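You operate a simulated robot arm through the tools that you are given. There is no shell and no other tool.

Carry out the task below with a simulated robot arm. There is one attempt and no reset: what you move stays moved.

Task
Start the welder up and leave it ready, with the green lamp lit.
Fine: main switch on, pump on, press start, then put the key in and turn the key switch on.

It is judged by the outcome, as a careful person would: the job done as asked, and still so three seconds after it is handed in. It fails if anything else is knocked over, pushed out of place, dropped, spilled or broken.

Robot
A 6-joint arm with a two-finger parallel gripper, fixed in place. Base frame: the origin is on the floor under the middle of its stand, x ahead of it, y to its left, z up. Readings come in cm, rad, newtons and seconds.
With the tool pointing down near the work surface it reaches from about 24 to 66 cm from the base axis. Its first joint turns from -1.152 to 1.152 rad. Payload 2.9 kg.
Tool frame: the origin (TCP) lies between the finger pads and is the grasp point; the fingertips stand 3 cm ahead of it; z points along the fingers, y is the line along which they close. Largest opening 11 cm; finger width 2, thickness 1; the body of the gripper, 4.8 by 11.2 cm, starts 5.5 cm behind the TCP.
Orientation is told as [roll, pitch, yaw] about the base's x, y, z axes, in that order, counted from this pose: with the fingers straight down and closing along the base's y, the tool's x points along the base's -x, its y along +y and its z along -z.

Tools
- The arm moves only by the tool jog_arm. Its argument "targets" is a list of rows, each a list of 7 numbers: the shift along the tool's x, y, z in units of 150 mm (1.0 is 150 mm), then the turn, a rotation vector about the tool's x, y, z in units of 120 degrees (1.0 is 120 degrees), then the finger opening in cm, from 0 to 11. In form: [[tx, ty, tz, wx, wy, wz, fingers], ...]. A call has 1 to 20 rows; each row is the pose to reach, as a shift and turn from the pose commanded when the call began, along the tool's axes at that moment. A call with a number of a shift or a turn outside -1 to 1 is refused whole. A row lasts 0.2 s, in which the tool goes at most 5 cm and 0.15 rad; a call with a longer step from one row to the next is refused whole, and so is a gripper value outside its range. A pose out of reach is approached as far as the arm can. The call stops where the force on the tool passes 80 N (or 10 N more than at its start, if that is more) or the arm is blocked; 0.2 s more then pass. The fingers move at their own pace (about 10.8 cm/s each) and stop on an object; they squeeze with about 24 N. The grip force told is the motor's: it shows also when the fingers shut on nothing. Time passes only in rows, and 0.2 s behind the last, so rows that repeat a pose let the fingers close. The reply holds the time, the measured pose of the TCP, the force on the tool along the base axes, the opening and the grip force, in the units named above and with some noise, with the torque about the TCP (base axes, N m) and any sound that the robot's microphone picked up.
- Cameras (640 x 400 px; columns grow to the right, rows downward): "scene" is fixed at [8.63, 43.74, 138.69]; the picture's right is [-0.68, -0.74, 0.00], its down [-0.40, 0.37, -0.84] and it looks along [0.62, -0.57, -0.54] (base axes); focal length 214 px, centre (320, 200). "wrist" rides on the gripper at [7.2, 1.7, -10.3] in the tool frame; the picture's right is [-0.23, 0.97, 0.00], its down [-0.76, -0.18, -0.62] and it looks along [-0.61, -0.14, 0.78] (tool axes); focal length 222 px, centre (320, 200). There is no depth. A picture from a camera that has moved, and an enlarged one, comes with that camera's place and axes in the base frame and with its lens.
- snapshot(camera): a new picture of that camera. The clock stands still meanwhile.
- enlarge(camera, box): a new picture of the part [left, top, right, bottom] of that camera's present view, enlarged. The clock stands still meanwhile.
- finish_job(): hands the job in; it is judged then, once.

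Nothing tells you positions but the pictures and the camera data. Unless the task says otherwise, let go and move clear before handing in.

The tools are called as name(argument=value, ...) on one line, values as JSON. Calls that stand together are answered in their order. jog_arm: Moves the arm, as the interface text tells. Its arguments: {"type":"object","properties":{"targets":{"type":"array","items":{"type":"array","items":{"type":"number"}}}},"required":["targets"]} The other tools are called the same way: snapshot (camera) takes a picture; enlarge (camera, box) takes an enlarged picture of a part of a camera's view; finish_job () hands the job in.

At the start:

```text
time_s: 0.0
tool_pos: [38.33, 5.78, 131.14]
orientation: [0.002, -0.002, -0.001]
ft_force: [0.1, -0.7, -0.6]
moment: [-0.01, 0.01, 0.0]
grip_width: 10.97
grasp_force: 0.0
```

scene: 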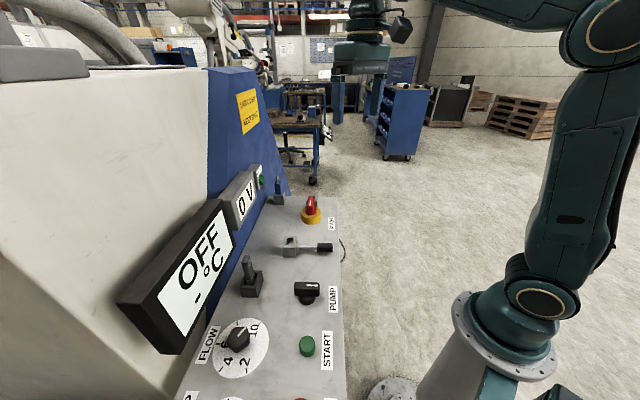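
wrist: 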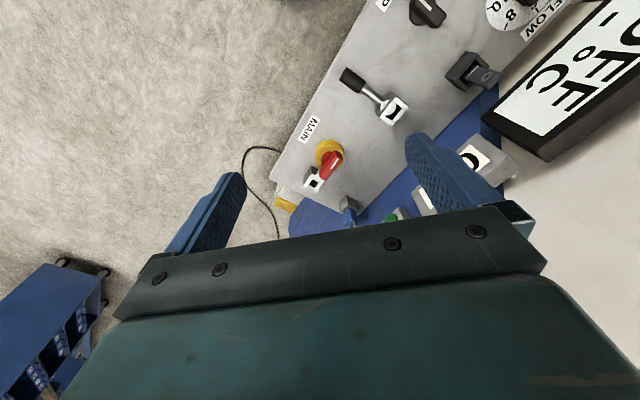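

I see a panel with a red/yellow main switch, a lever, a pump knob, a green start button, a flow knob, displays, and possibly a key on a cord. I'll look closer before moving.

enlarge(camera="scene", box=[180, 180, 360, 292])

enlarge(camera="scene", box=[180, 288, 360, 400])

enlarge(camera="wrist", box=[240, 80, 432, 200])

enlarge(camera="wrist", box=[340, 0, 532, 120])

enlarge(camera="wrist", box=[240, 130, 432, 250])

```text
3.56 times, centred on (270, 236) of scene
camera zoom: at [8.63, 43.74, 138.69], right [-0.68, -0.74, 0.0], down [-0.4, 0.37, -0.84], along [0.62, -0.57, -0.54], focal length 763 px, centre (498, 72)
```

zoom: 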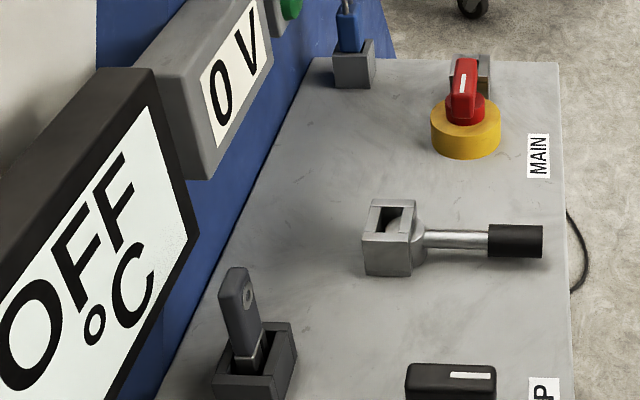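

```text
3.56 times, centred on (270, 344) of scene
camera zoom: at [8.63, 43.74, 138.69], right [-0.68, -0.74, 0.0], down [-0.4, 0.37, -0.84], along [0.62, -0.57, -0.54], focal length 763 px, centre (498, -312)
```

zoom: 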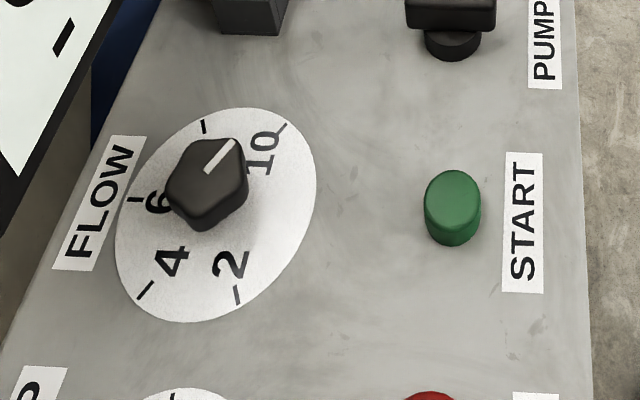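

```text
3.33 times, centred on (336, 140) of wrist
camera zoom: at [31.17, 7.36, 141.62], right [0.23, 0.97, 0.0], down [0.76, -0.18, 0.62], along [0.61, -0.14, -0.78], focal length 740 px, centre (267, 400)
```

zoom: 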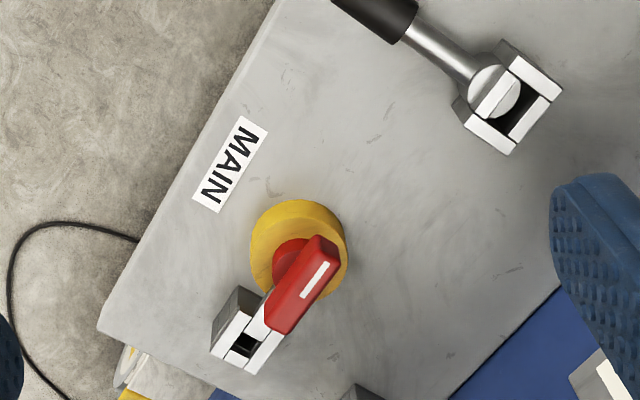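

```text
3.33 times, centred on (436, 60) of wrist
camera zoom: at [31.17, 7.36, 141.62], right [0.23, 0.97, 0.0], down [0.76, -0.18, 0.62], along [0.61, -0.14, -0.78], focal length 740 px, centre (-67, 667)
```

zoom: 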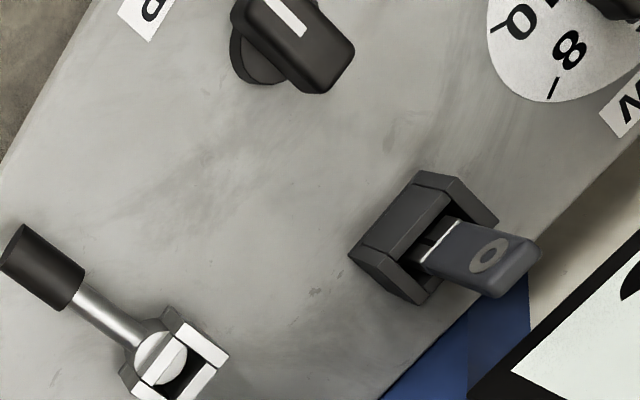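

```text
3.33 times, centred on (336, 190) of wrist
camera zoom: at [31.17, 7.36, 141.62], right [0.23, 0.97, 0.0], down [0.76, -0.18, 0.62], along [0.61, -0.14, -0.78], focal length 740 px, centre (267, 233)
```

zoom: 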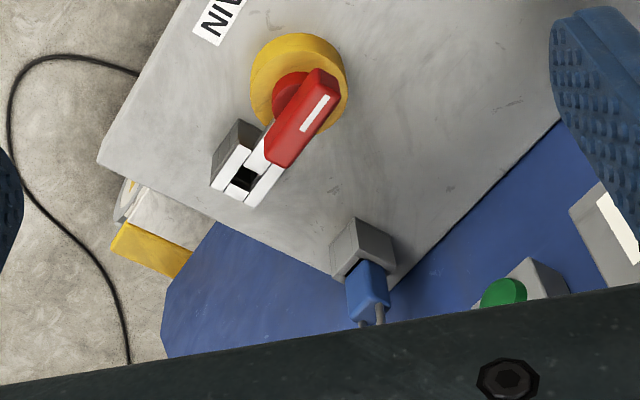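

The panel looks roughly horizontal, around z≈93 cm, running diagonally away from the scene camera. I'll zoom tighter on each control to understand how they work and find the key.

enlarge(camera="scene", box=[250, 160, 346, 220])

enlarge(camera="scene", box=[225, 225, 345, 300])

enlarge(camera="scene", box=[170, 350, 400, 400])

enlarge(camera="wrist", box=[440, 40, 520, 90])

enlarge(camera="wrist", box=[290, 130, 370, 230])

enlarge(camera="scene", box=[340, 340, 600, 400])

```text
6.67 times, centred on (298, 190) of scene
camera zoom: at [8.63, 43.74, 138.69], right [-0.68, -0.74, 0.0], down [-0.4, 0.37, -0.84], along [0.62, -0.57, -0.54], focal length 1430 px, centre (467, 267)
```

zoom: 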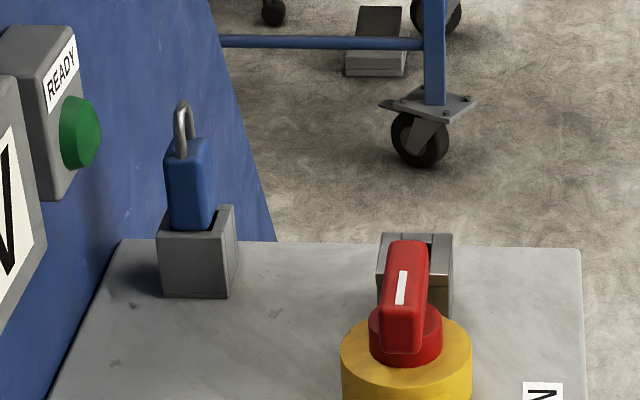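

```text
5.33 times, centred on (285, 262) of scene
camera zoom: at [8.63, 43.74, 138.69], right [-0.68, -0.74, 0.0], down [-0.4, 0.37, -0.84], along [0.62, -0.57, -0.54], focal length 1144 px, centre (507, -133)
```

zoom: 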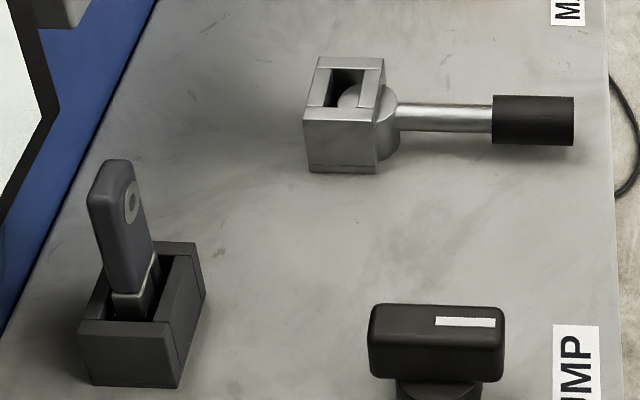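

```text
2.78 times, centred on (285, 375) of scene
camera zoom: at [8.63, 43.74, 138.69], right [-0.68, -0.74, 0.0], down [-0.4, 0.37, -0.84], along [0.62, -0.57, -0.54], focal length 597 px, centre (417, -287)
```

zoom: 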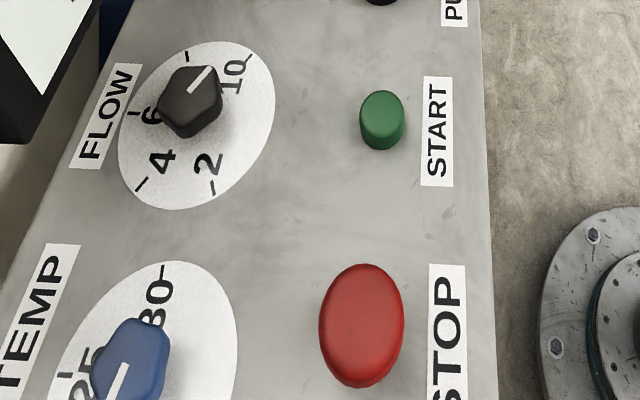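

```text
8.00 times, centred on (480, 65) of wrist
camera zoom: at [31.17, 7.36, 141.62], right [0.23, 0.97, 0.0], down [0.76, -0.18, 0.62], along [0.61, -0.14, -0.78], focal length 1777 px, centre (-960, 1280)
```

zoom: 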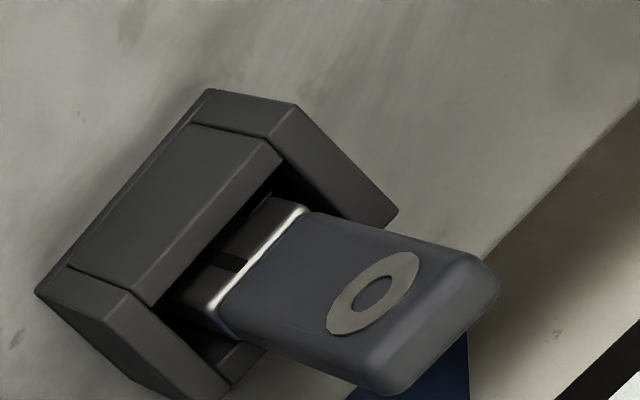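

```text
4.00 times, centred on (330, 180) of wrist
camera zoom: at [31.17, 7.36, 141.62], right [0.23, 0.97, 0.0], down [0.76, -0.18, 0.62], along [0.61, -0.14, -0.78], focal length 888 px, centre (280, 280)
```

zoom: 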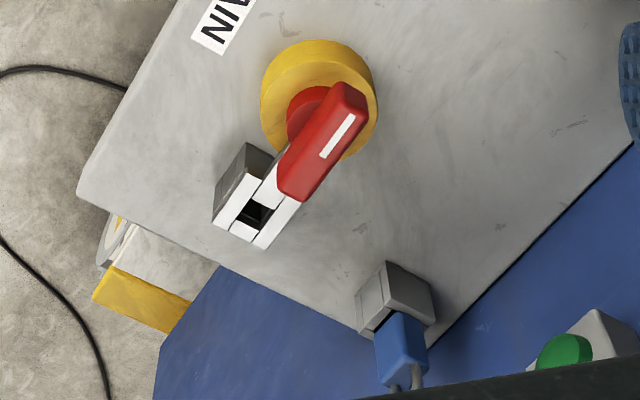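

```text
2.46 times, centred on (470, 370) of scene
camera zoom: at [8.63, 43.74, 138.69], right [-0.68, -0.74, 0.0], down [-0.4, 0.37, -0.84], along [0.62, -0.57, -0.54], focal length 528 px, centre (-49, -218)
```

zoom: 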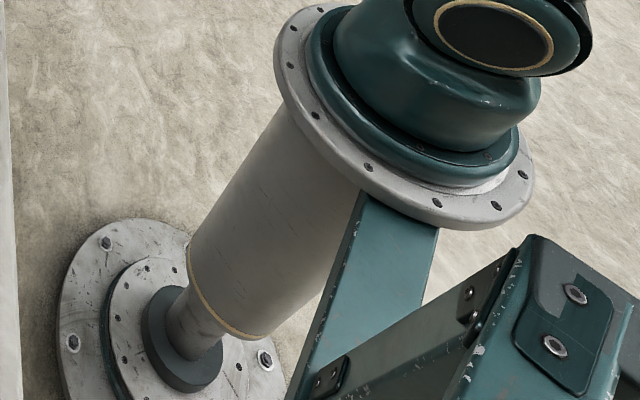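

The controls are identified: main (red/yellow), pump selector, start button, plus a padlock in a socket, a lever in a silver block, and a dongle-like item in a dark holder. No obvious key switch is visible yet, so I'll bring the wrist camera around (staying high) to survey the rest.

jog_arm(targets=[[0.13, 0.13, 0, 0, 0, -0.0625, 11], [0.26, 0.26, 0, 0, 0, -0.125, 11], [0.4, 0.4, 0, 0, 0, -0.1875, 11], [0.53, 0.53, 0, 0, 0, -0.25, 11], [0.66, 0.66, 0, 0, 0, -0.3125, 11], [0.8, 0.8, 0, 0, 0, -0.375, 11]])

snapshot(camera="wrist")

snapshot(camera="scene")

```text
time_s: 1.4
tool_pos: [26.22, 17.77, 131.13]
orientation: [0.001, -0.002, 0.788]
ft_force: [-1.2, 0.4, 0.1]
moment: [0.0, 0.0, 0.01]
grip_width: 11.02
grasp_force: 0.0
```

```text
taken
camera wrist: at [19.97, 13.79, 141.5], right [-0.53, 0.85, 0.0], down [0.66, 0.41, 0.62], along [0.53, 0.33, -0.78], focal length 222 px, centre (320, 200)
```

wrist: 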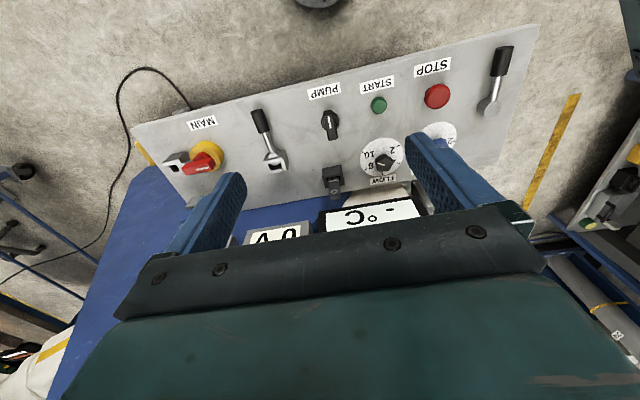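

```text
taken
```

scene: 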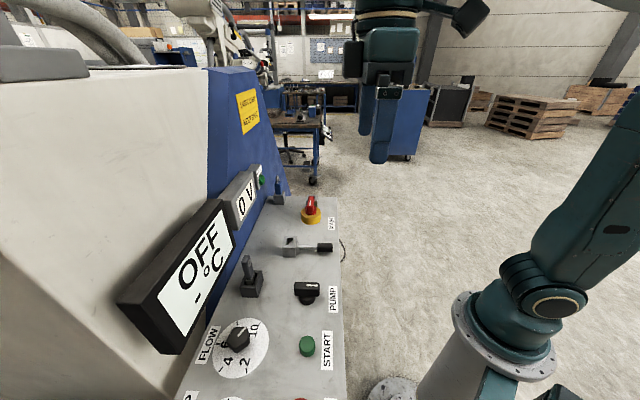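

Now the whole panel is visible: MAIN, a lever in a silver block, PUMP, START, STOP, a second lever, plus FLOW/TEMP dials and the dark holder. I'll enlarge each part.

enlarge(camera="wrist", box=[130, 100, 290, 200])

enlarge(camera="wrist", box=[280, 80, 440, 200])

enlarge(camera="wrist", box=[400, 20, 560, 160])

enlarge(camera="wrist", box=[120, 120, 220, 190])

```text
4.00 times, centred on (210, 150) of wrist
camera zoom: at [19.97, 13.79, 141.5], right [-0.53, 0.85, 0.0], down [0.66, 0.41, 0.62], along [0.53, 0.33, -0.78], focal length 888 px, centre (760, 400)
```

zoom: 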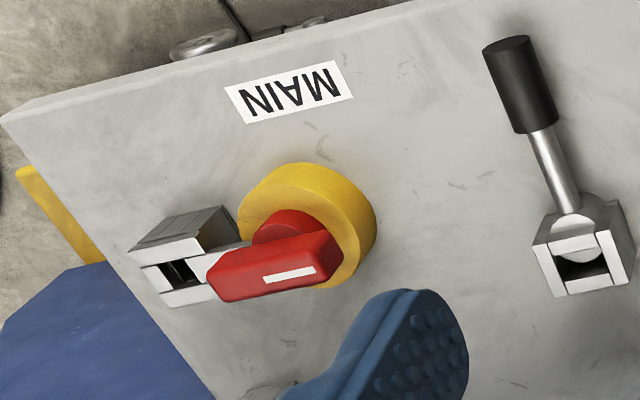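

```text
3.33 times, centred on (360, 140) of wrist
camera zoom: at [19.97, 13.79, 141.5], right [-0.53, 0.85, 0.0], down [0.66, 0.41, 0.62], along [0.53, 0.33, -0.78], focal length 740 px, centre (187, 400)
```

zoom: 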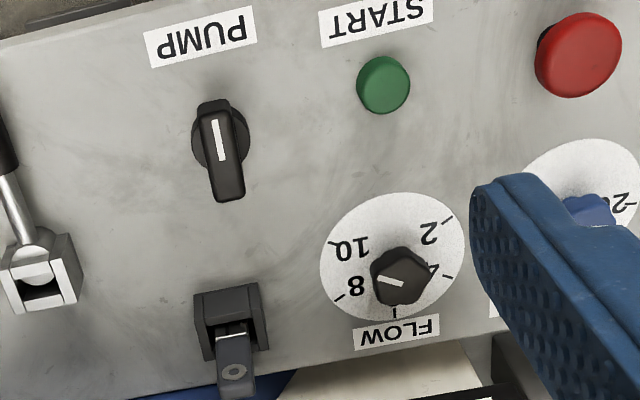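

```text
2.86 times, centred on (480, 90) of wrist
camera zoom: at [19.97, 13.79, 141.5], right [-0.53, 0.85, 0.0], down [0.66, 0.41, 0.62], along [0.53, 0.33, -0.78], focal length 635 px, centre (-137, 514)
```

zoom: 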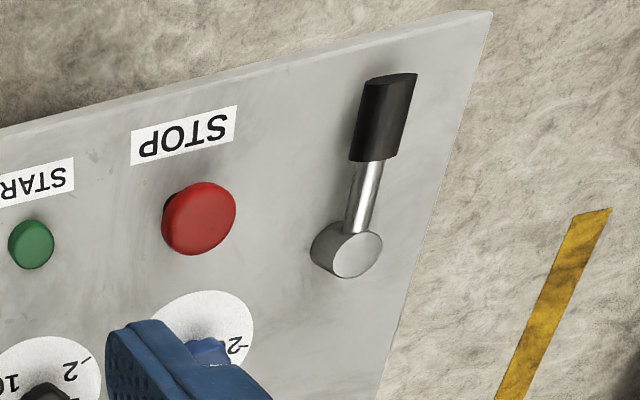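

```text
5.71 times, centred on (170, 155) of wrist
camera zoom: at [19.97, 13.79, 141.5], right [-0.53, 0.85, 0.0], down [0.66, 0.41, 0.62], along [0.53, 0.33, -0.78], focal length 1269 px, centre (1177, 457)
```

zoom: 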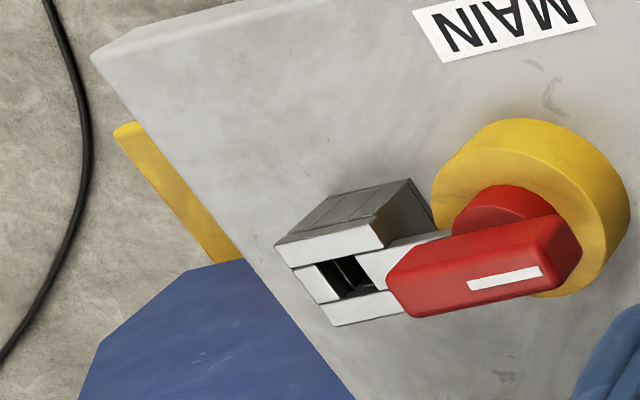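

I'll look closer at the lever-in-block and the empty silver block by MAIN, moving the camera over them while staying well above the panel.

jog_arm(targets=[[-0.15, -0.15, 0.15, 0, 0, 0, 11], [-0.3, -0.3, 0.3, 0, 0, 0, 11], [-0.45, -0.45, 0.45, 0, 0, 0, 11], [-0.6, -0.6, 0.6, 0, 0, 0, 11], [-0.75, -0.75, 0.75, 0, 0, 0, 11], [-0.9, -0.93, 0.9, 0, 0, 0, 11]])

snapshot(camera="wrist")

```text
time_s: 2.8
tool_pos: [46.02, 17.28, 117.83]
orientation: [0.0, -0.002, 0.785]
ft_force: [-0.1, 0.1, 1.2]
moment: [0.03, -0.01, 0.0]
grip_width: 11.01
grasp_force: 0.1
```

```text
taken
camera wrist: at [39.72, 13.28, 128.28], right [-0.53, 0.85, 0.0], down [0.66, 0.41, 0.63], along [0.53, 0.33, -0.78], focal length 222 px, centre (320, 200)
```

wrist: 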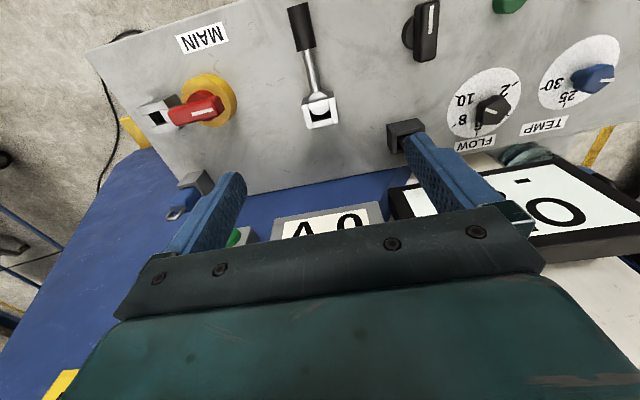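

enlarge(camera="wrist", box=[270, 70, 370, 140])

enlarge(camera="wrist", box=[130, 60, 250, 140])

enlarge(camera="wrist", box=[380, 0, 500, 80])

enlarge(camera="wrist", box=[270, 0, 350, 80])

```text
5.71 times, centred on (320, 105) of wrist
camera zoom: at [39.72, 13.28, 128.28], right [-0.53, 0.85, 0.0], down [0.66, 0.41, 0.63], along [0.53, 0.33, -0.78], focal length 1269 px, centre (320, 743)
```

zoom: 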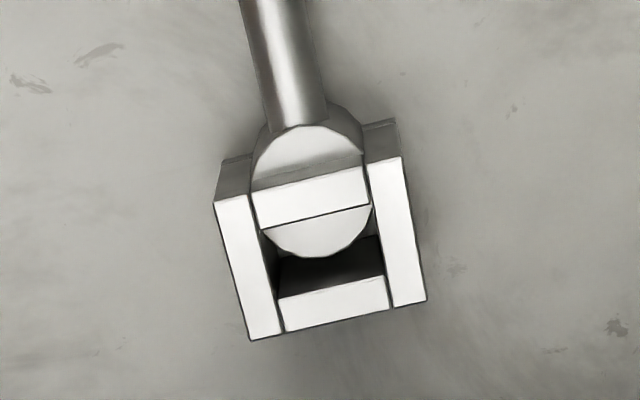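

```text
5.00 times, centred on (190, 100) of wrist
camera zoom: at [39.72, 13.28, 128.28], right [-0.53, 0.85, 0.0], down [0.66, 0.41, 0.63], along [0.53, 0.33, -0.78], focal length 1111 px, centre (970, 700)
```

zoom: 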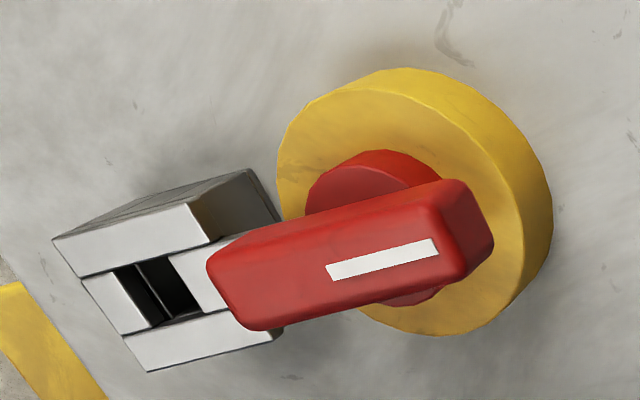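

```text
5.00 times, centred on (440, 40) of wrist
camera zoom: at [39.72, 13.28, 128.28], right [-0.53, 0.85, 0.0], down [0.66, 0.41, 0.63], along [0.53, 0.33, -0.78], focal length 1111 px, centre (-280, 1000)
```

zoom: 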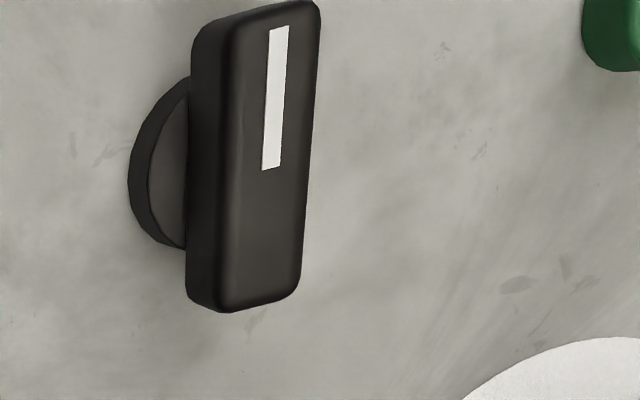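

```text
5.00 times, centred on (310, 40) of wrist
camera zoom: at [39.72, 13.28, 128.28], right [-0.53, 0.85, 0.0], down [0.66, 0.41, 0.63], along [0.53, 0.33, -0.78], focal length 1111 px, centre (370, 1000)
```

zoom: 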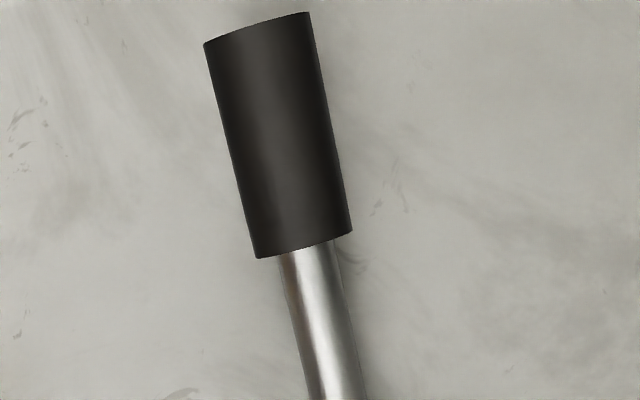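

The silver block sits over a lever hub and has a rectangular opening on top, so it may be the key switch; the item in the dark holder may be the key. I'll shift over to look at that holder closely.

jog_arm(targets=[[0, 0.3, 0, 0, 0, 0, 11], [0, 0.6, 0, 0, 0, 0, 11], [0, 0.9, 0, 0, 0, 0, 11]])

snapshot(camera="wrist")

enlarge(camera="wrist", box=[260, 100, 360, 180])

enlarge(camera="wrist", box=[480, 0, 640, 120])

enlarge(camera="wrist", box=[120, 0, 280, 120])

```text
time_s: 3.6
tool_pos: [36.14, 26.83, 117.7]
orientation: [0.0, -0.002, 0.786]
ft_force: [0.2, 0.2, 1.4]
moment: [0.0, -0.01, -0.01]
grip_width: 10.98
grasp_force: 0.1
```

```text
taken
camera wrist: at [29.79, 22.87, 128.02], right [-0.53, 0.85, 0.0], down [0.66, 0.41, 0.62], along [0.53, 0.33, -0.78], focal length 222 px, centre (320, 200)
```

wrist: 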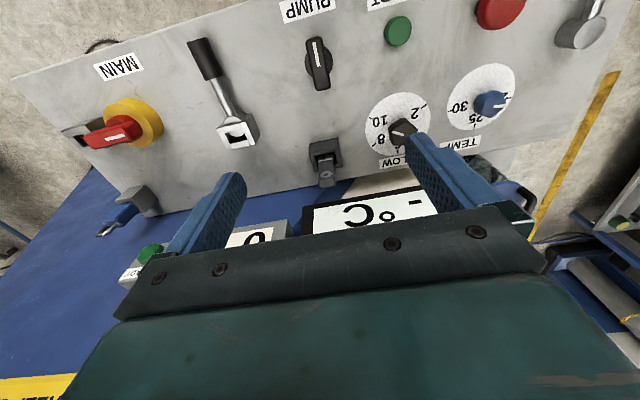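

```text
5.00 times, centred on (310, 140) of wrist
camera zoom: at [29.79, 22.87, 128.02], right [-0.53, 0.85, 0.0], down [0.66, 0.41, 0.62], along [0.53, 0.33, -0.78], focal length 1111 px, centre (370, 500)
```

zoom: 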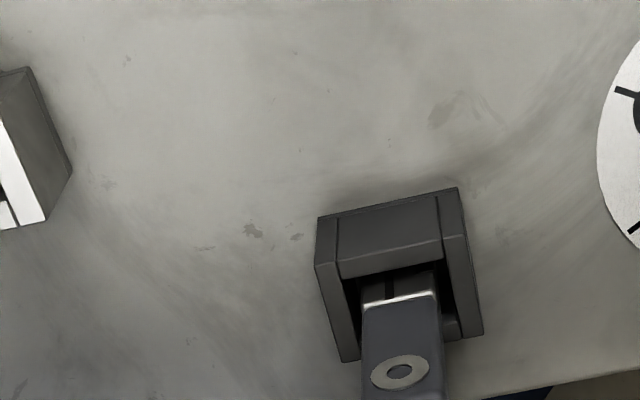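

```text
3.33 times, centred on (560, 60) of wrist
camera zoom: at [29.79, 22.87, 128.02], right [-0.53, 0.85, 0.0], down [0.66, 0.41, 0.62], along [0.53, 0.33, -0.78], focal length 740 px, centre (-480, 667)
```

zoom: 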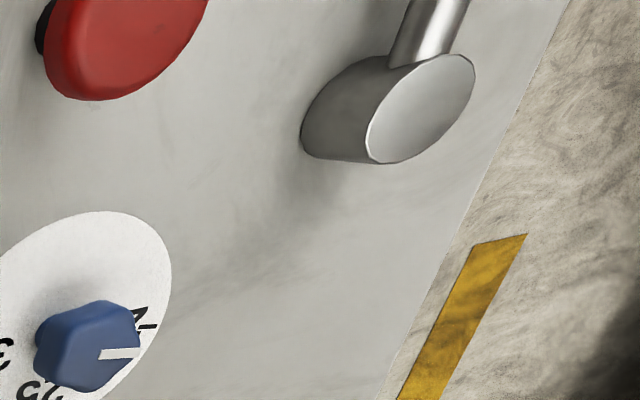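

```text
3.33 times, centred on (200, 60) of wrist
camera zoom: at [29.79, 22.87, 128.02], right [-0.53, 0.85, 0.0], down [0.66, 0.41, 0.62], along [0.53, 0.33, -0.78], focal length 740 px, centre (720, 667)
```

zoom: 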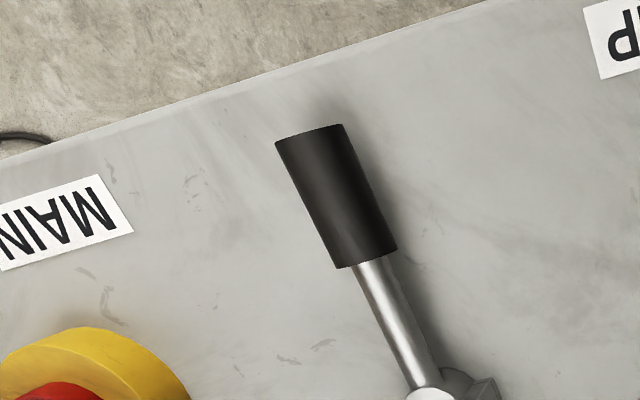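

The item in the dark holder looks like a key: plastic head with a ring mark, metal collar, blade in the slot. I'll take a few enlarged views from here so I can triangulate positions against the earlier view.

enlarge(camera="wrist", box=[190, 100, 270, 150])

enlarge(camera="wrist", box=[60, 90, 180, 165])

enlarge(camera="wrist", box=[280, 0, 420, 100])

enlarge(camera="wrist", box=[290, 130, 354, 190])

enlarge(camera="scene", box=[225, 245, 285, 305])

enlarge(camera="scene", box=[270, 225, 340, 270])

```text
8.00 times, centred on (230, 125) of wrist
camera zoom: at [29.79, 22.87, 128.02], right [-0.53, 0.85, 0.0], down [0.66, 0.41, 0.62], along [0.53, 0.33, -0.78], focal length 1777 px, centre (1040, 800)
```

zoom: 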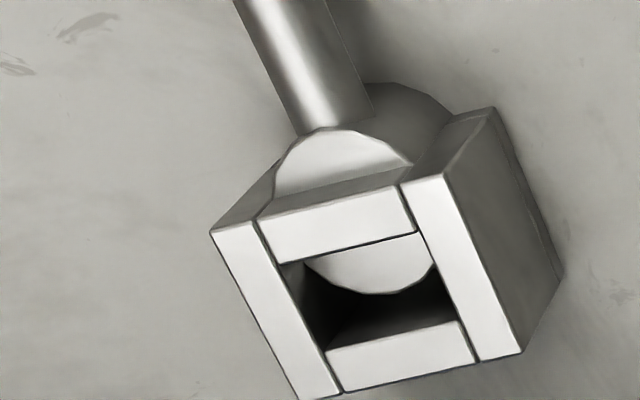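

```text
5.33 times, centred on (120, 128) of wrist
camera zoom: at [29.79, 22.87, 128.02], right [-0.53, 0.85, 0.0], down [0.66, 0.41, 0.62], along [0.53, 0.33, -0.78], focal length 1185 px, centre (1387, 587)
```

zoom: 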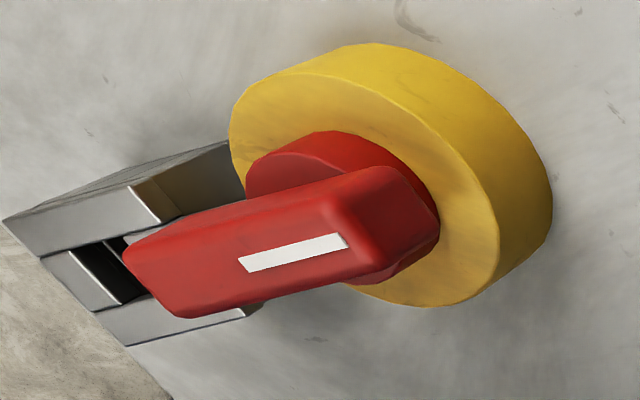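

```text
4.00 times, centred on (350, 50) of wrist
camera zoom: at [29.79, 22.87, 128.02], right [-0.53, 0.85, 0.0], down [0.66, 0.41, 0.62], along [0.53, 0.33, -0.78], focal length 888 px, centre (200, 800)
```

zoom: 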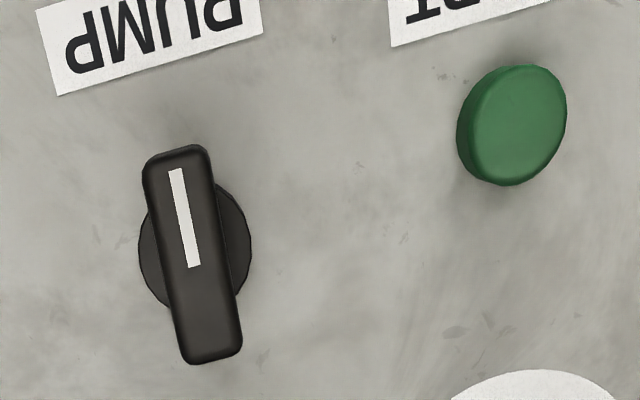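

```text
6.67 times, centred on (322, 160) of wrist
camera zoom: at [29.79, 22.87, 128.02], right [-0.53, 0.85, 0.0], down [0.66, 0.41, 0.62], along [0.53, 0.33, -0.78], focal length 1481 px, centre (307, 467)
```

zoom: 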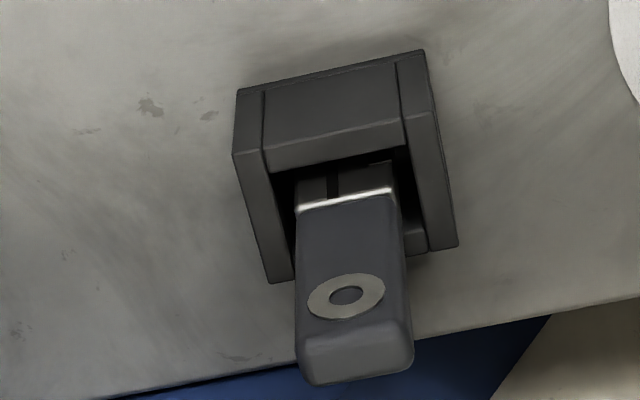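

```text
6.67 times, centred on (255, 275) of scene
camera zoom: at [8.63, 43.74, 138.69], right [-0.68, -0.74, 0.0], down [-0.4, 0.37, -0.84], along [0.62, -0.57, -0.54], focal length 1430 px, centre (753, -300)
```

zoom: 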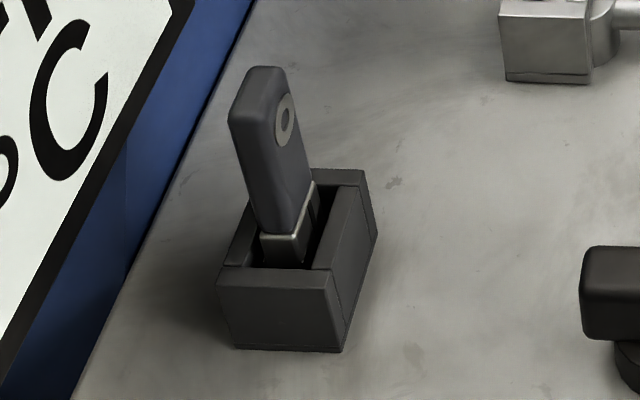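

```text
8.89 times, centred on (305, 248) of scene
camera zoom: at [8.63, 43.74, 138.69], right [-0.68, -0.74, 0.0], down [-0.4, 0.37, -0.84], along [0.62, -0.57, -0.54], focal length 1906 px, centre (453, -222)
```

zoom: 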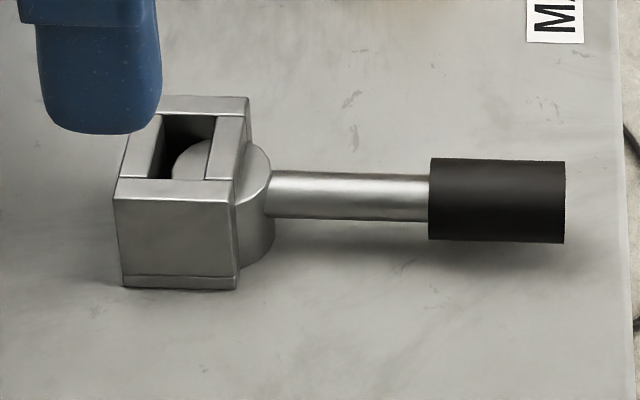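

I now have a good map in panel coordinates (n into the machine, t along the panel): MAIN axis near (56.7, 4.1), handle top z≈98; panel surface z≈90; key in its holder near (44.9, 33.5), top ≈102; the silver socket sits by the lever at about (48.9, 19.1). First step: go above MAIN with the gripper turned to pinch its handle.

jog_arm(targets=[[0.01, -0.16, 0, 0, 0, 0.0625, 11], [0.02, -0.33, 0, 0, 0, 0.125, 11], [0.03, -0.5, 0, 0, 0, 0.1875, 11], [0.04, -0.66, 0, 0, 0, 0.25, 11], [0.05, -0.83, 0, 0, 0, 0.3125, 11], [0.05, -1.0, 0, 0, 0, 0.375, 11]])

```text
time_s: 5.0
tool_pos: [46.44, 15.92, 117.86]
orientation: [0.001, -0.003, -0.002]
ft_force: [-0.4, 0.2, -0.9]
moment: [0.0, 0.02, -0.01]
grip_width: 11.0
grasp_force: 0.1
```

At yaw ≈ 0 over the middle of the panel; continuing to above MAIN with yaw −45°.

jog_arm(targets=[[-0.114, -0.131, 0.05, 0, 0, 0.0625, 8], [-0.228, -0.262, 0.1, 0, 0, 0.125, 6], [-0.342, -0.393, 0.16, 0, 0, 0.1875, 6], [-0.456, -0.524, 0.23, 0, 0, 0.25, 6], [-0.57, -0.655, 0.3, 0, 0, 0.3125, 6], [-0.684, -0.788, 0.38, 0, 0, 0.375, 6]])

snapshot(camera="wrist")

snapshot(camera="scene")

```text
time_s: 6.4
tool_pos: [56.68, 4.03, 111.79]
orientation: [0.003, -0.001, -0.787]
ft_force: [0.8, 0.1, 0.0]
moment: [0.0, -0.01, 0.02]
grip_width: 6.0
grasp_force: 0.1
```

```text
taken
camera wrist: at [52.87, 10.32, 122.16], right [0.85, 0.53, 0.0], down [0.41, -0.67, 0.62], along [0.33, -0.53, -0.78], focal length 222 px, centre (320, 200)
```

wrist: 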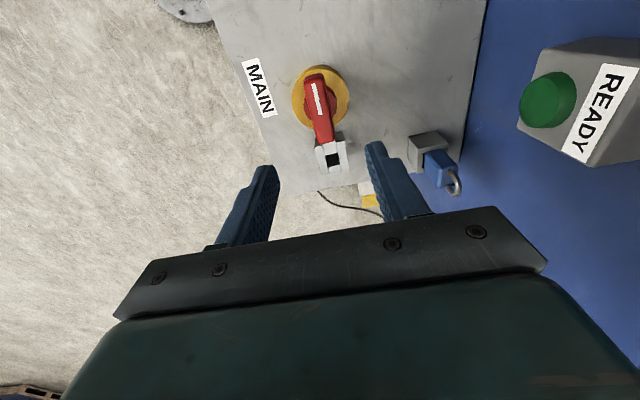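

```text
taken
```

scene: 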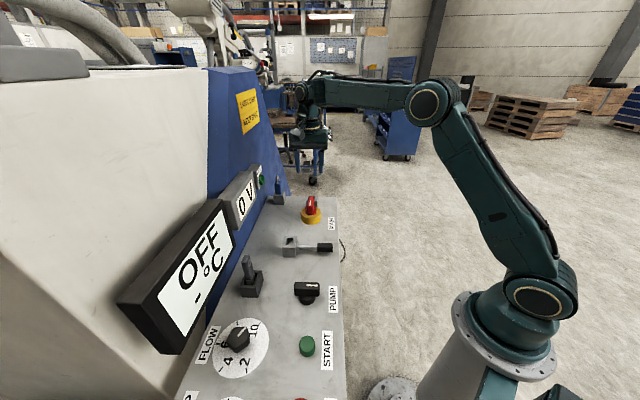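

enlarge(camera="wrist", box=[280, 50, 376, 180])

enlarge(camera="wrist", box=[400, 120, 480, 210])

```text
3.08 times, centred on (328, 115) of wrist
camera zoom: at [52.87, 10.32, 122.16], right [0.85, 0.53, 0.0], down [0.41, -0.67, 0.62], along [0.33, -0.53, -0.78], focal length 684 px, centre (295, 462)
```

zoom: 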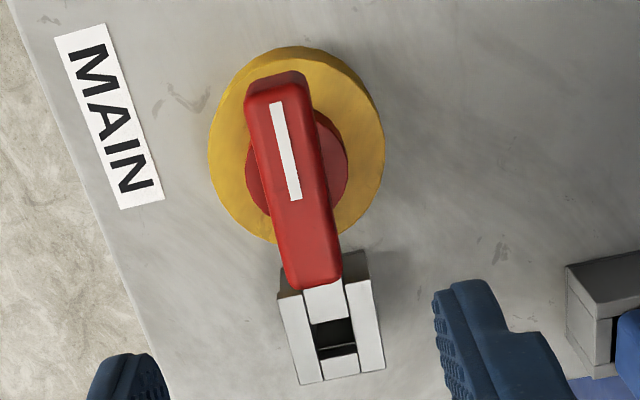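

```text
4.44 times, centred on (440, 165) of wrist
camera zoom: at [52.87, 10.32, 122.16], right [0.85, 0.53, 0.0], down [0.41, -0.67, 0.62], along [0.33, -0.53, -0.78], focal length 987 px, centre (-213, 356)
```

zoom: 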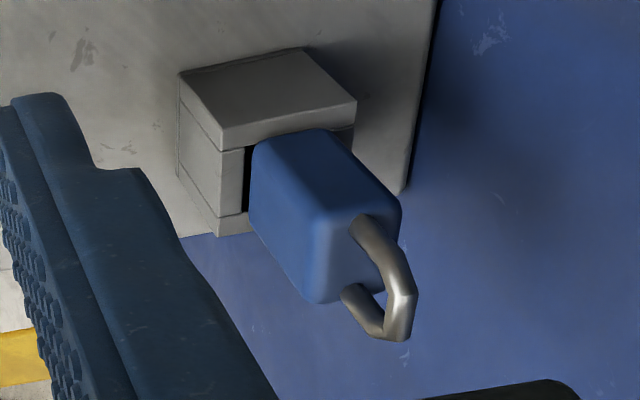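

MAIN handle is directly beneath the TCP (within ~2 mm) and aligned with the panel direction; fingers straddle it. Descending so the fingertips stay about 1 cm above the yellow disc, then I'll pinch.

jog_arm(targets=[[0.014, 0.01, 0.25, 0, 0, 0, 6], [0.014, 0.01, 0.5, 0, 0, 0, 6], [0.014, 0.01, 0.72, 0, 0, 0, 6], [0.014, 0.01, 0.9, 0, 0, 0, 6], [0.014, 0.01, 0.9, 0, 0, 0, 6]])

snapshot(camera="wrist")

enlarge(camera="scene", box=[260, 120, 372, 240])

```text
time_s: 7.6
tool_pos: [56.44, 4.33, 98.48]
orientation: [0.003, 0.0, -0.786]
ft_force: [0.7, -0.5, -0.5]
moment: [-0.01, 0.0, 0.01]
grip_width: 6.01
grasp_force: 0.1
```

```text
taken
camera wrist: at [52.49, 10.67, 108.8], right [0.85, 0.53, 0.0], down [0.41, -0.67, 0.62], along [0.33, -0.53, -0.78], focal length 222 px, centre (320, 200)
```

wrist: 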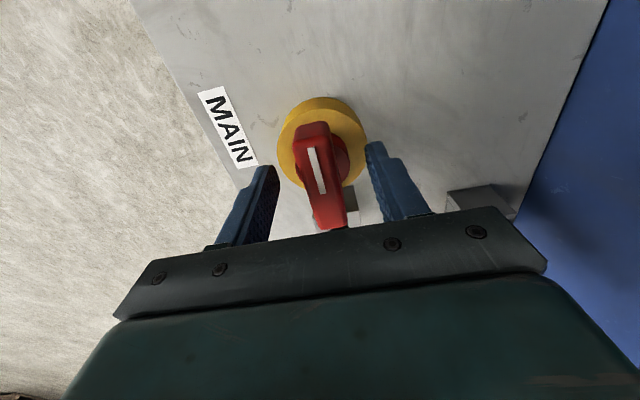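

```text
3.33 times, centred on (316, 180) of scene
camera zoom: at [8.63, 43.74, 138.69], right [-0.68, -0.74, 0.0], down [-0.4, 0.37, -0.84], along [0.62, -0.57, -0.54], focal length 715 px, centre (333, 267)
```

zoom: 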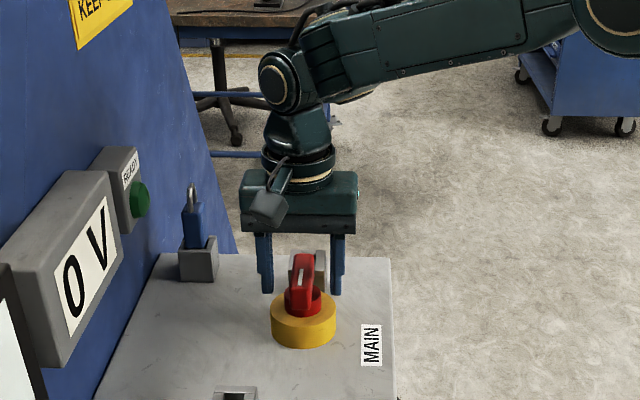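

The fingers straddle the handle with even clearance. Closing on it gently.

jog_arm(targets=[[0, 0, 0, 0, 0, 0, 1], [0, 0, 0, 0, 0, 0, 1], [0, 0, 0, 0, 0, 0, 1]])

```text
time_s: 8.4
tool_pos: [56.42, 4.44, 98.35]
orientation: [0.001, -0.001, -0.784]
ft_force: [2.5, 2.3, -3.1]
moment: [-0.47, -0.27, -0.01]
grip_width: 2.17
grasp_force: 44.9
```

Handle pinched (2.17 cm wide). Now a small test turn clockwise (seen from above, marker from left toward the machine) to feel which way it goes.

jog_arm(targets=[[0, 0, 0, 0, 0, 0.03, 1], [0, 0, 0, 0, 0, 0.06, 1], [0, 0, 0, 0, 0, 0.09, 1]])

snapshot(camera="wrist")

```text
time_s: 9.2
tool_pos: [56.44, 4.53, 98.43]
orientation: [0.001, 0.001, -0.971]
ft_force: [6.8, 18.5, -12.1]
moment: [-0.65, -0.64, 0.16]
grip_width: 2.2
grasp_force: 44.9
```

```text
taken
camera wrist: at [53.85, 11.38, 108.82], right [0.93, 0.36, 0.0], down [0.28, -0.73, 0.62], along [0.23, -0.58, -0.78], focal length 222 px, centre (320, 200)
```

wrist: 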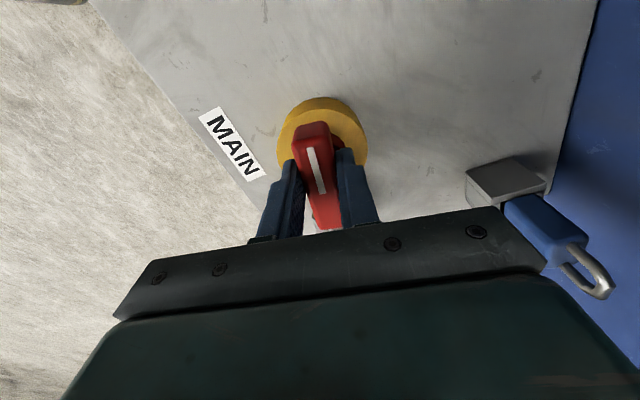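

The knob turns freely clockwise with the gripper. Continuing the turn with a tiny lateral correction to relieve the side force.

jog_arm(targets=[[0.007, 0.01, 0, 0, 0, 0.05, 1], [0.007, 0.012, 0, 0, 0, 0.1, 1], [0.007, 0.012, 0, 0, 0, 0.15, 1], [0.007, 0.012, 0, 0, 0, 0.2, 1]])

snapshot(camera="wrist")

```text
time_s: 10.2
tool_pos: [56.81, 4.56, 98.48]
orientation: [0.005, 0.003, -1.394]
ft_force: [21.9, 19.8, -24.7]
moment: [0.36, 0.23, 0.17]
grip_width: 2.16
grasp_force: 44.8
```

```text
taken
camera wrist: at [57.19, 12.0, 108.83], right [1.0, -0.05, 0.0], down [-0.04, -0.78, 0.62], along [-0.03, -0.62, -0.78], focal length 222 px, centre (320, 200)
```

wrist: 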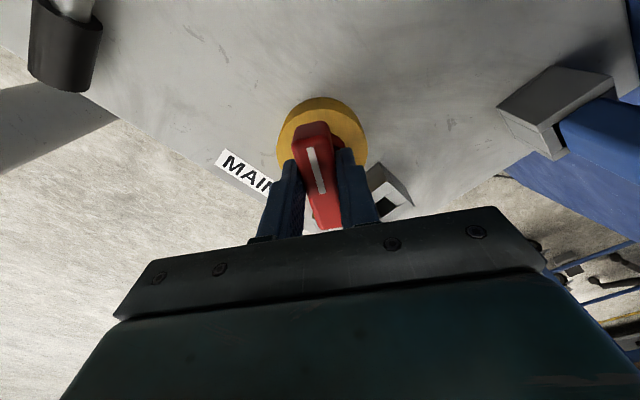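

The turn is going well; the tool path shows the true axis is slightly offset (~(56.8, 3.9)), so I'll follow that small arc to keep side loads low and turn further.

jog_arm(targets=[[0.0, 0.017, 0.004, 0, 0, 0.0, 1], [-0.002, 0.024, 0.007, 0, 0, 0.06, 1], [-0.005, 0.03, 0.008, 0, 0, 0.12, 1], [-0.0085, 0.036, 0.008, 0, 0, 0.18, 1], [-0.011, 0.039, 0.008, 0, 0, 0.23, 1]])

snapshot(camera="wrist")

```text
time_s: 11.4
tool_pos: [57.01, 4.63, 98.47]
orientation: [-0.003, 0.003, -1.875]
ft_force: [-10.7, 21.9, -4.6]
moment: [-0.21, 0.52, -0.09]
grip_width: 2.17
grasp_force: 45.1
```

```text
taken
camera wrist: at [60.99, 10.95, 108.84], right [0.86, -0.51, 0.0], down [-0.4, -0.67, 0.62], along [-0.32, -0.54, -0.78], focal length 222 px, centre (320, 200)
```

wrist: 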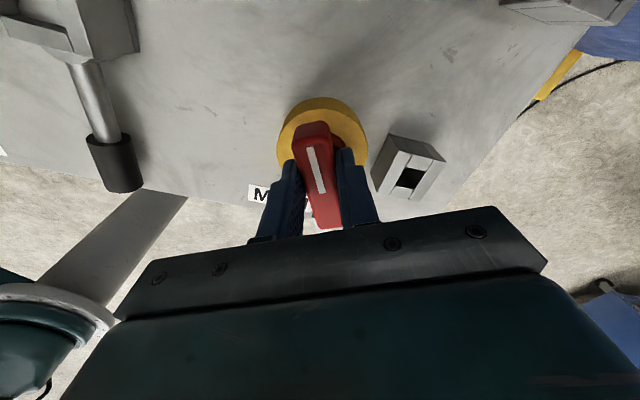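

About 62° turned, still moving freely. Continuing toward 90°, watching for the end stop.

jog_arm(targets=[[0.008, -0.006, 0, 0, 0, 0.04, 1], [0.008, 0.0, 0, 0, 0, 0.09, 1], [0.007, 0.006, 0, 0, 0, 0.14, 1], [0.006, 0.011, 0, 0, 0, 0.19, 1], [0.006, 0.013, 0, 0, 0, 0.225, 1]])

snapshot(camera="wrist")

snapshot(camera="scene")

```text
time_s: 12.6
tool_pos: [57.42, 4.44, 98.45]
orientation: [-0.002, -0.001, -2.35]
ft_force: [-15.3, 4.2, -5.3]
moment: [0.05, 0.17, -0.11]
grip_width: 2.2
grasp_force: 45.2
```

```text
taken
camera wrist: at [63.8, 8.34, 108.83], right [0.53, -0.85, 0.0], down [-0.66, -0.42, 0.62], along [-0.53, -0.33, -0.78], focal length 222 px, centre (320, 200)
```

wrist: 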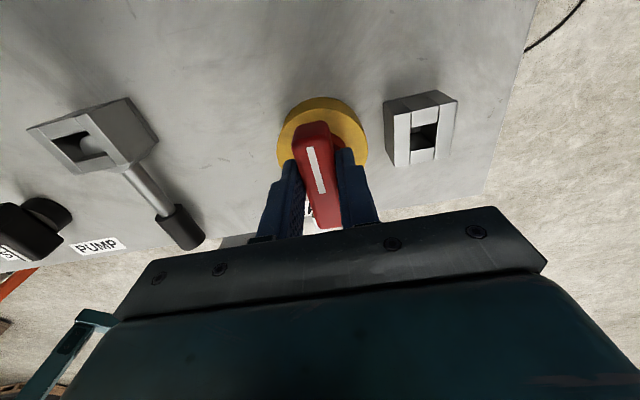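

```text
taken
```

scene: 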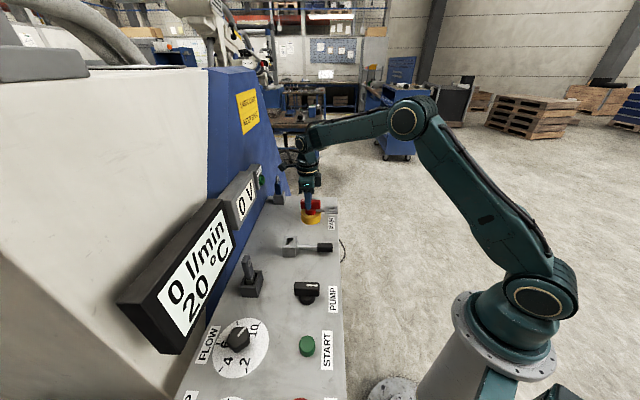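

The display now reads "0 l/min, 20 °C" — MAIN is on, marker pointing toward the machine. Releasing and lifting straight up.

jog_arm(targets=[[0, 0, 0, 0, 0, 0, 4], [0, 0, 0, 0, 0, 0, 6], [0, 0, -0.2, 0, 0, 0, 6], [0, 0, -0.45, 0, 0, 0, 6], [0, 0, -0.7, 0, 0, 0, 6], [0, 0, -0.95, 0, 0, 0, 6]])

snapshot(camera="scene")

```text
time_s: 14.0
tool_pos: [57.11, 4.39, 112.7]
orientation: [0.001, 0.0, -2.345]
ft_force: [0.5, 0.2, 0.7]
moment: [0.0, 0.0, 0.03]
grip_width: 6.01
grasp_force: 0.1
```

```text
taken
```

scene: 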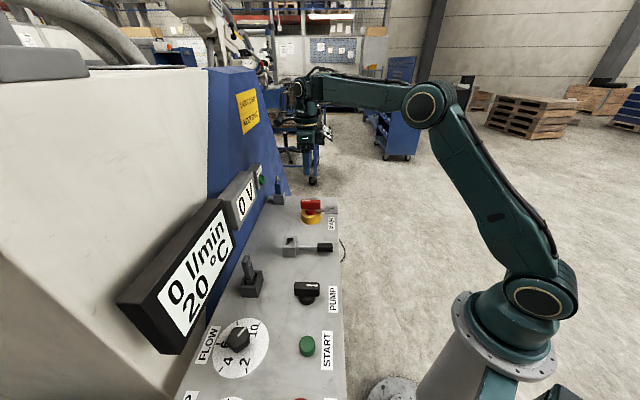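

MAIN stays on. Now going up and across to PUMP while unwinding the wrist back to align with its handle.

jog_arm(targets=[[-0.005, -0.086, 0, 0, 0, -0.068, 6], [-0.01, -0.172, 0, 0, 0, -0.136, 6], [-0.015, -0.258, 0, 0, 0, -0.204, 6], [-0.02, -0.344, 0, 0, 0, -0.272, 6], [-0.025, -0.43, 0, 0, 0, -0.34, 6], [-0.03, -0.516, 0, 0, 0, -0.408, 6], [-0.035, -0.602, 0, 0, 0, -0.476, 6], [-0.04, -0.69, 0, 0, 0, -0.544, 6], [-0.045, -0.78, 0, 0, 0, -0.612, 6], [-0.05, -0.86, 0, 0, 0, -0.68, 6], [-0.055, -0.95, 0, 0, 0, -0.747, 6]])

```text
time_s: 16.4
tool_pos: [46.64, 13.75, 112.6]
orientation: [0.002, -0.001, -0.776]
ft_force: [0.2, 1.0, 0.5]
moment: [-0.03, -0.01, 0.02]
grip_width: 6.0
grasp_force: 0.0
```

jog_arm(targets=[[0.086, -0.006, 0, 0, 0, -0.068, 6], [0.172, -0.012, 0, 0, 0, -0.136, 6], [0.258, -0.018, 0, 0, 0, -0.204, 6], [0.344, -0.024, 0, 0, 0, -0.272, 6], [0.43, -0.03, 0, 0, 0, -0.34, 6], [0.516, -0.037, 0, 0, 0, -0.408, 6], [0.602, -0.044, 0, 0, 0, -0.476, 6], [0.69, -0.051, 0, 0, 0, -0.544, 6], [0.78, -0.06, 0, 0, 0, -0.612, 6], [0.88, -0.068, 0, 0, 0, -0.68, 6], [0.98, -0.0755, 0, 0, 0, -0.7455, 6]])

snapshot(camera="wrist")

enlarge(camera="scene", box=[240, 150, 368, 230])

```text
time_s: 18.8
tool_pos: [35.56, 23.32, 112.63]
orientation: [-0.001, -0.001, 0.785]
ft_force: [-0.6, 0.3, 0.5]
moment: [-0.02, 0.0, 0.0]
grip_width: 6.01
grasp_force: 0.1
```

```text
taken
camera wrist: at [29.2, 19.29, 122.95], right [-0.53, 0.85, 0.0], down [0.66, 0.41, 0.62], along [0.53, 0.33, -0.78], focal length 222 px, centre (320, 200)
```

wrist: 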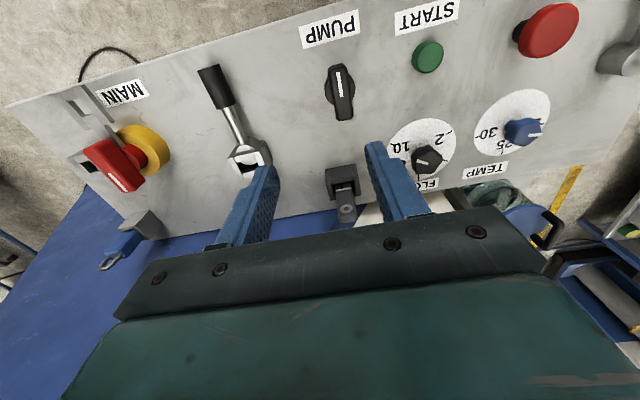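

```text
5.00 times, centred on (304, 190) of scene
camera zoom: at [8.63, 43.74, 138.69], right [-0.68, -0.74, 0.0], down [-0.4, 0.37, -0.84], along [0.62, -0.57, -0.54], focal length 1072 px, centre (400, 250)
```

zoom: 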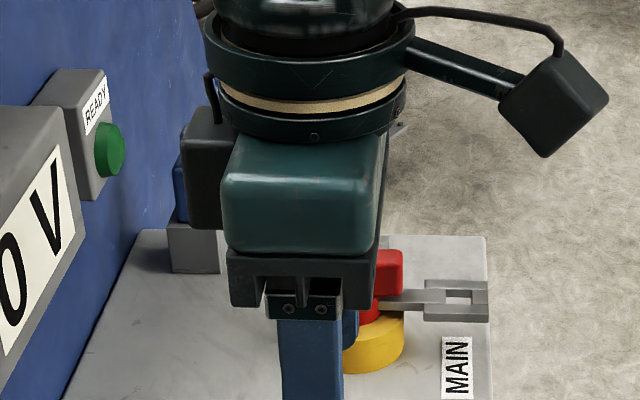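

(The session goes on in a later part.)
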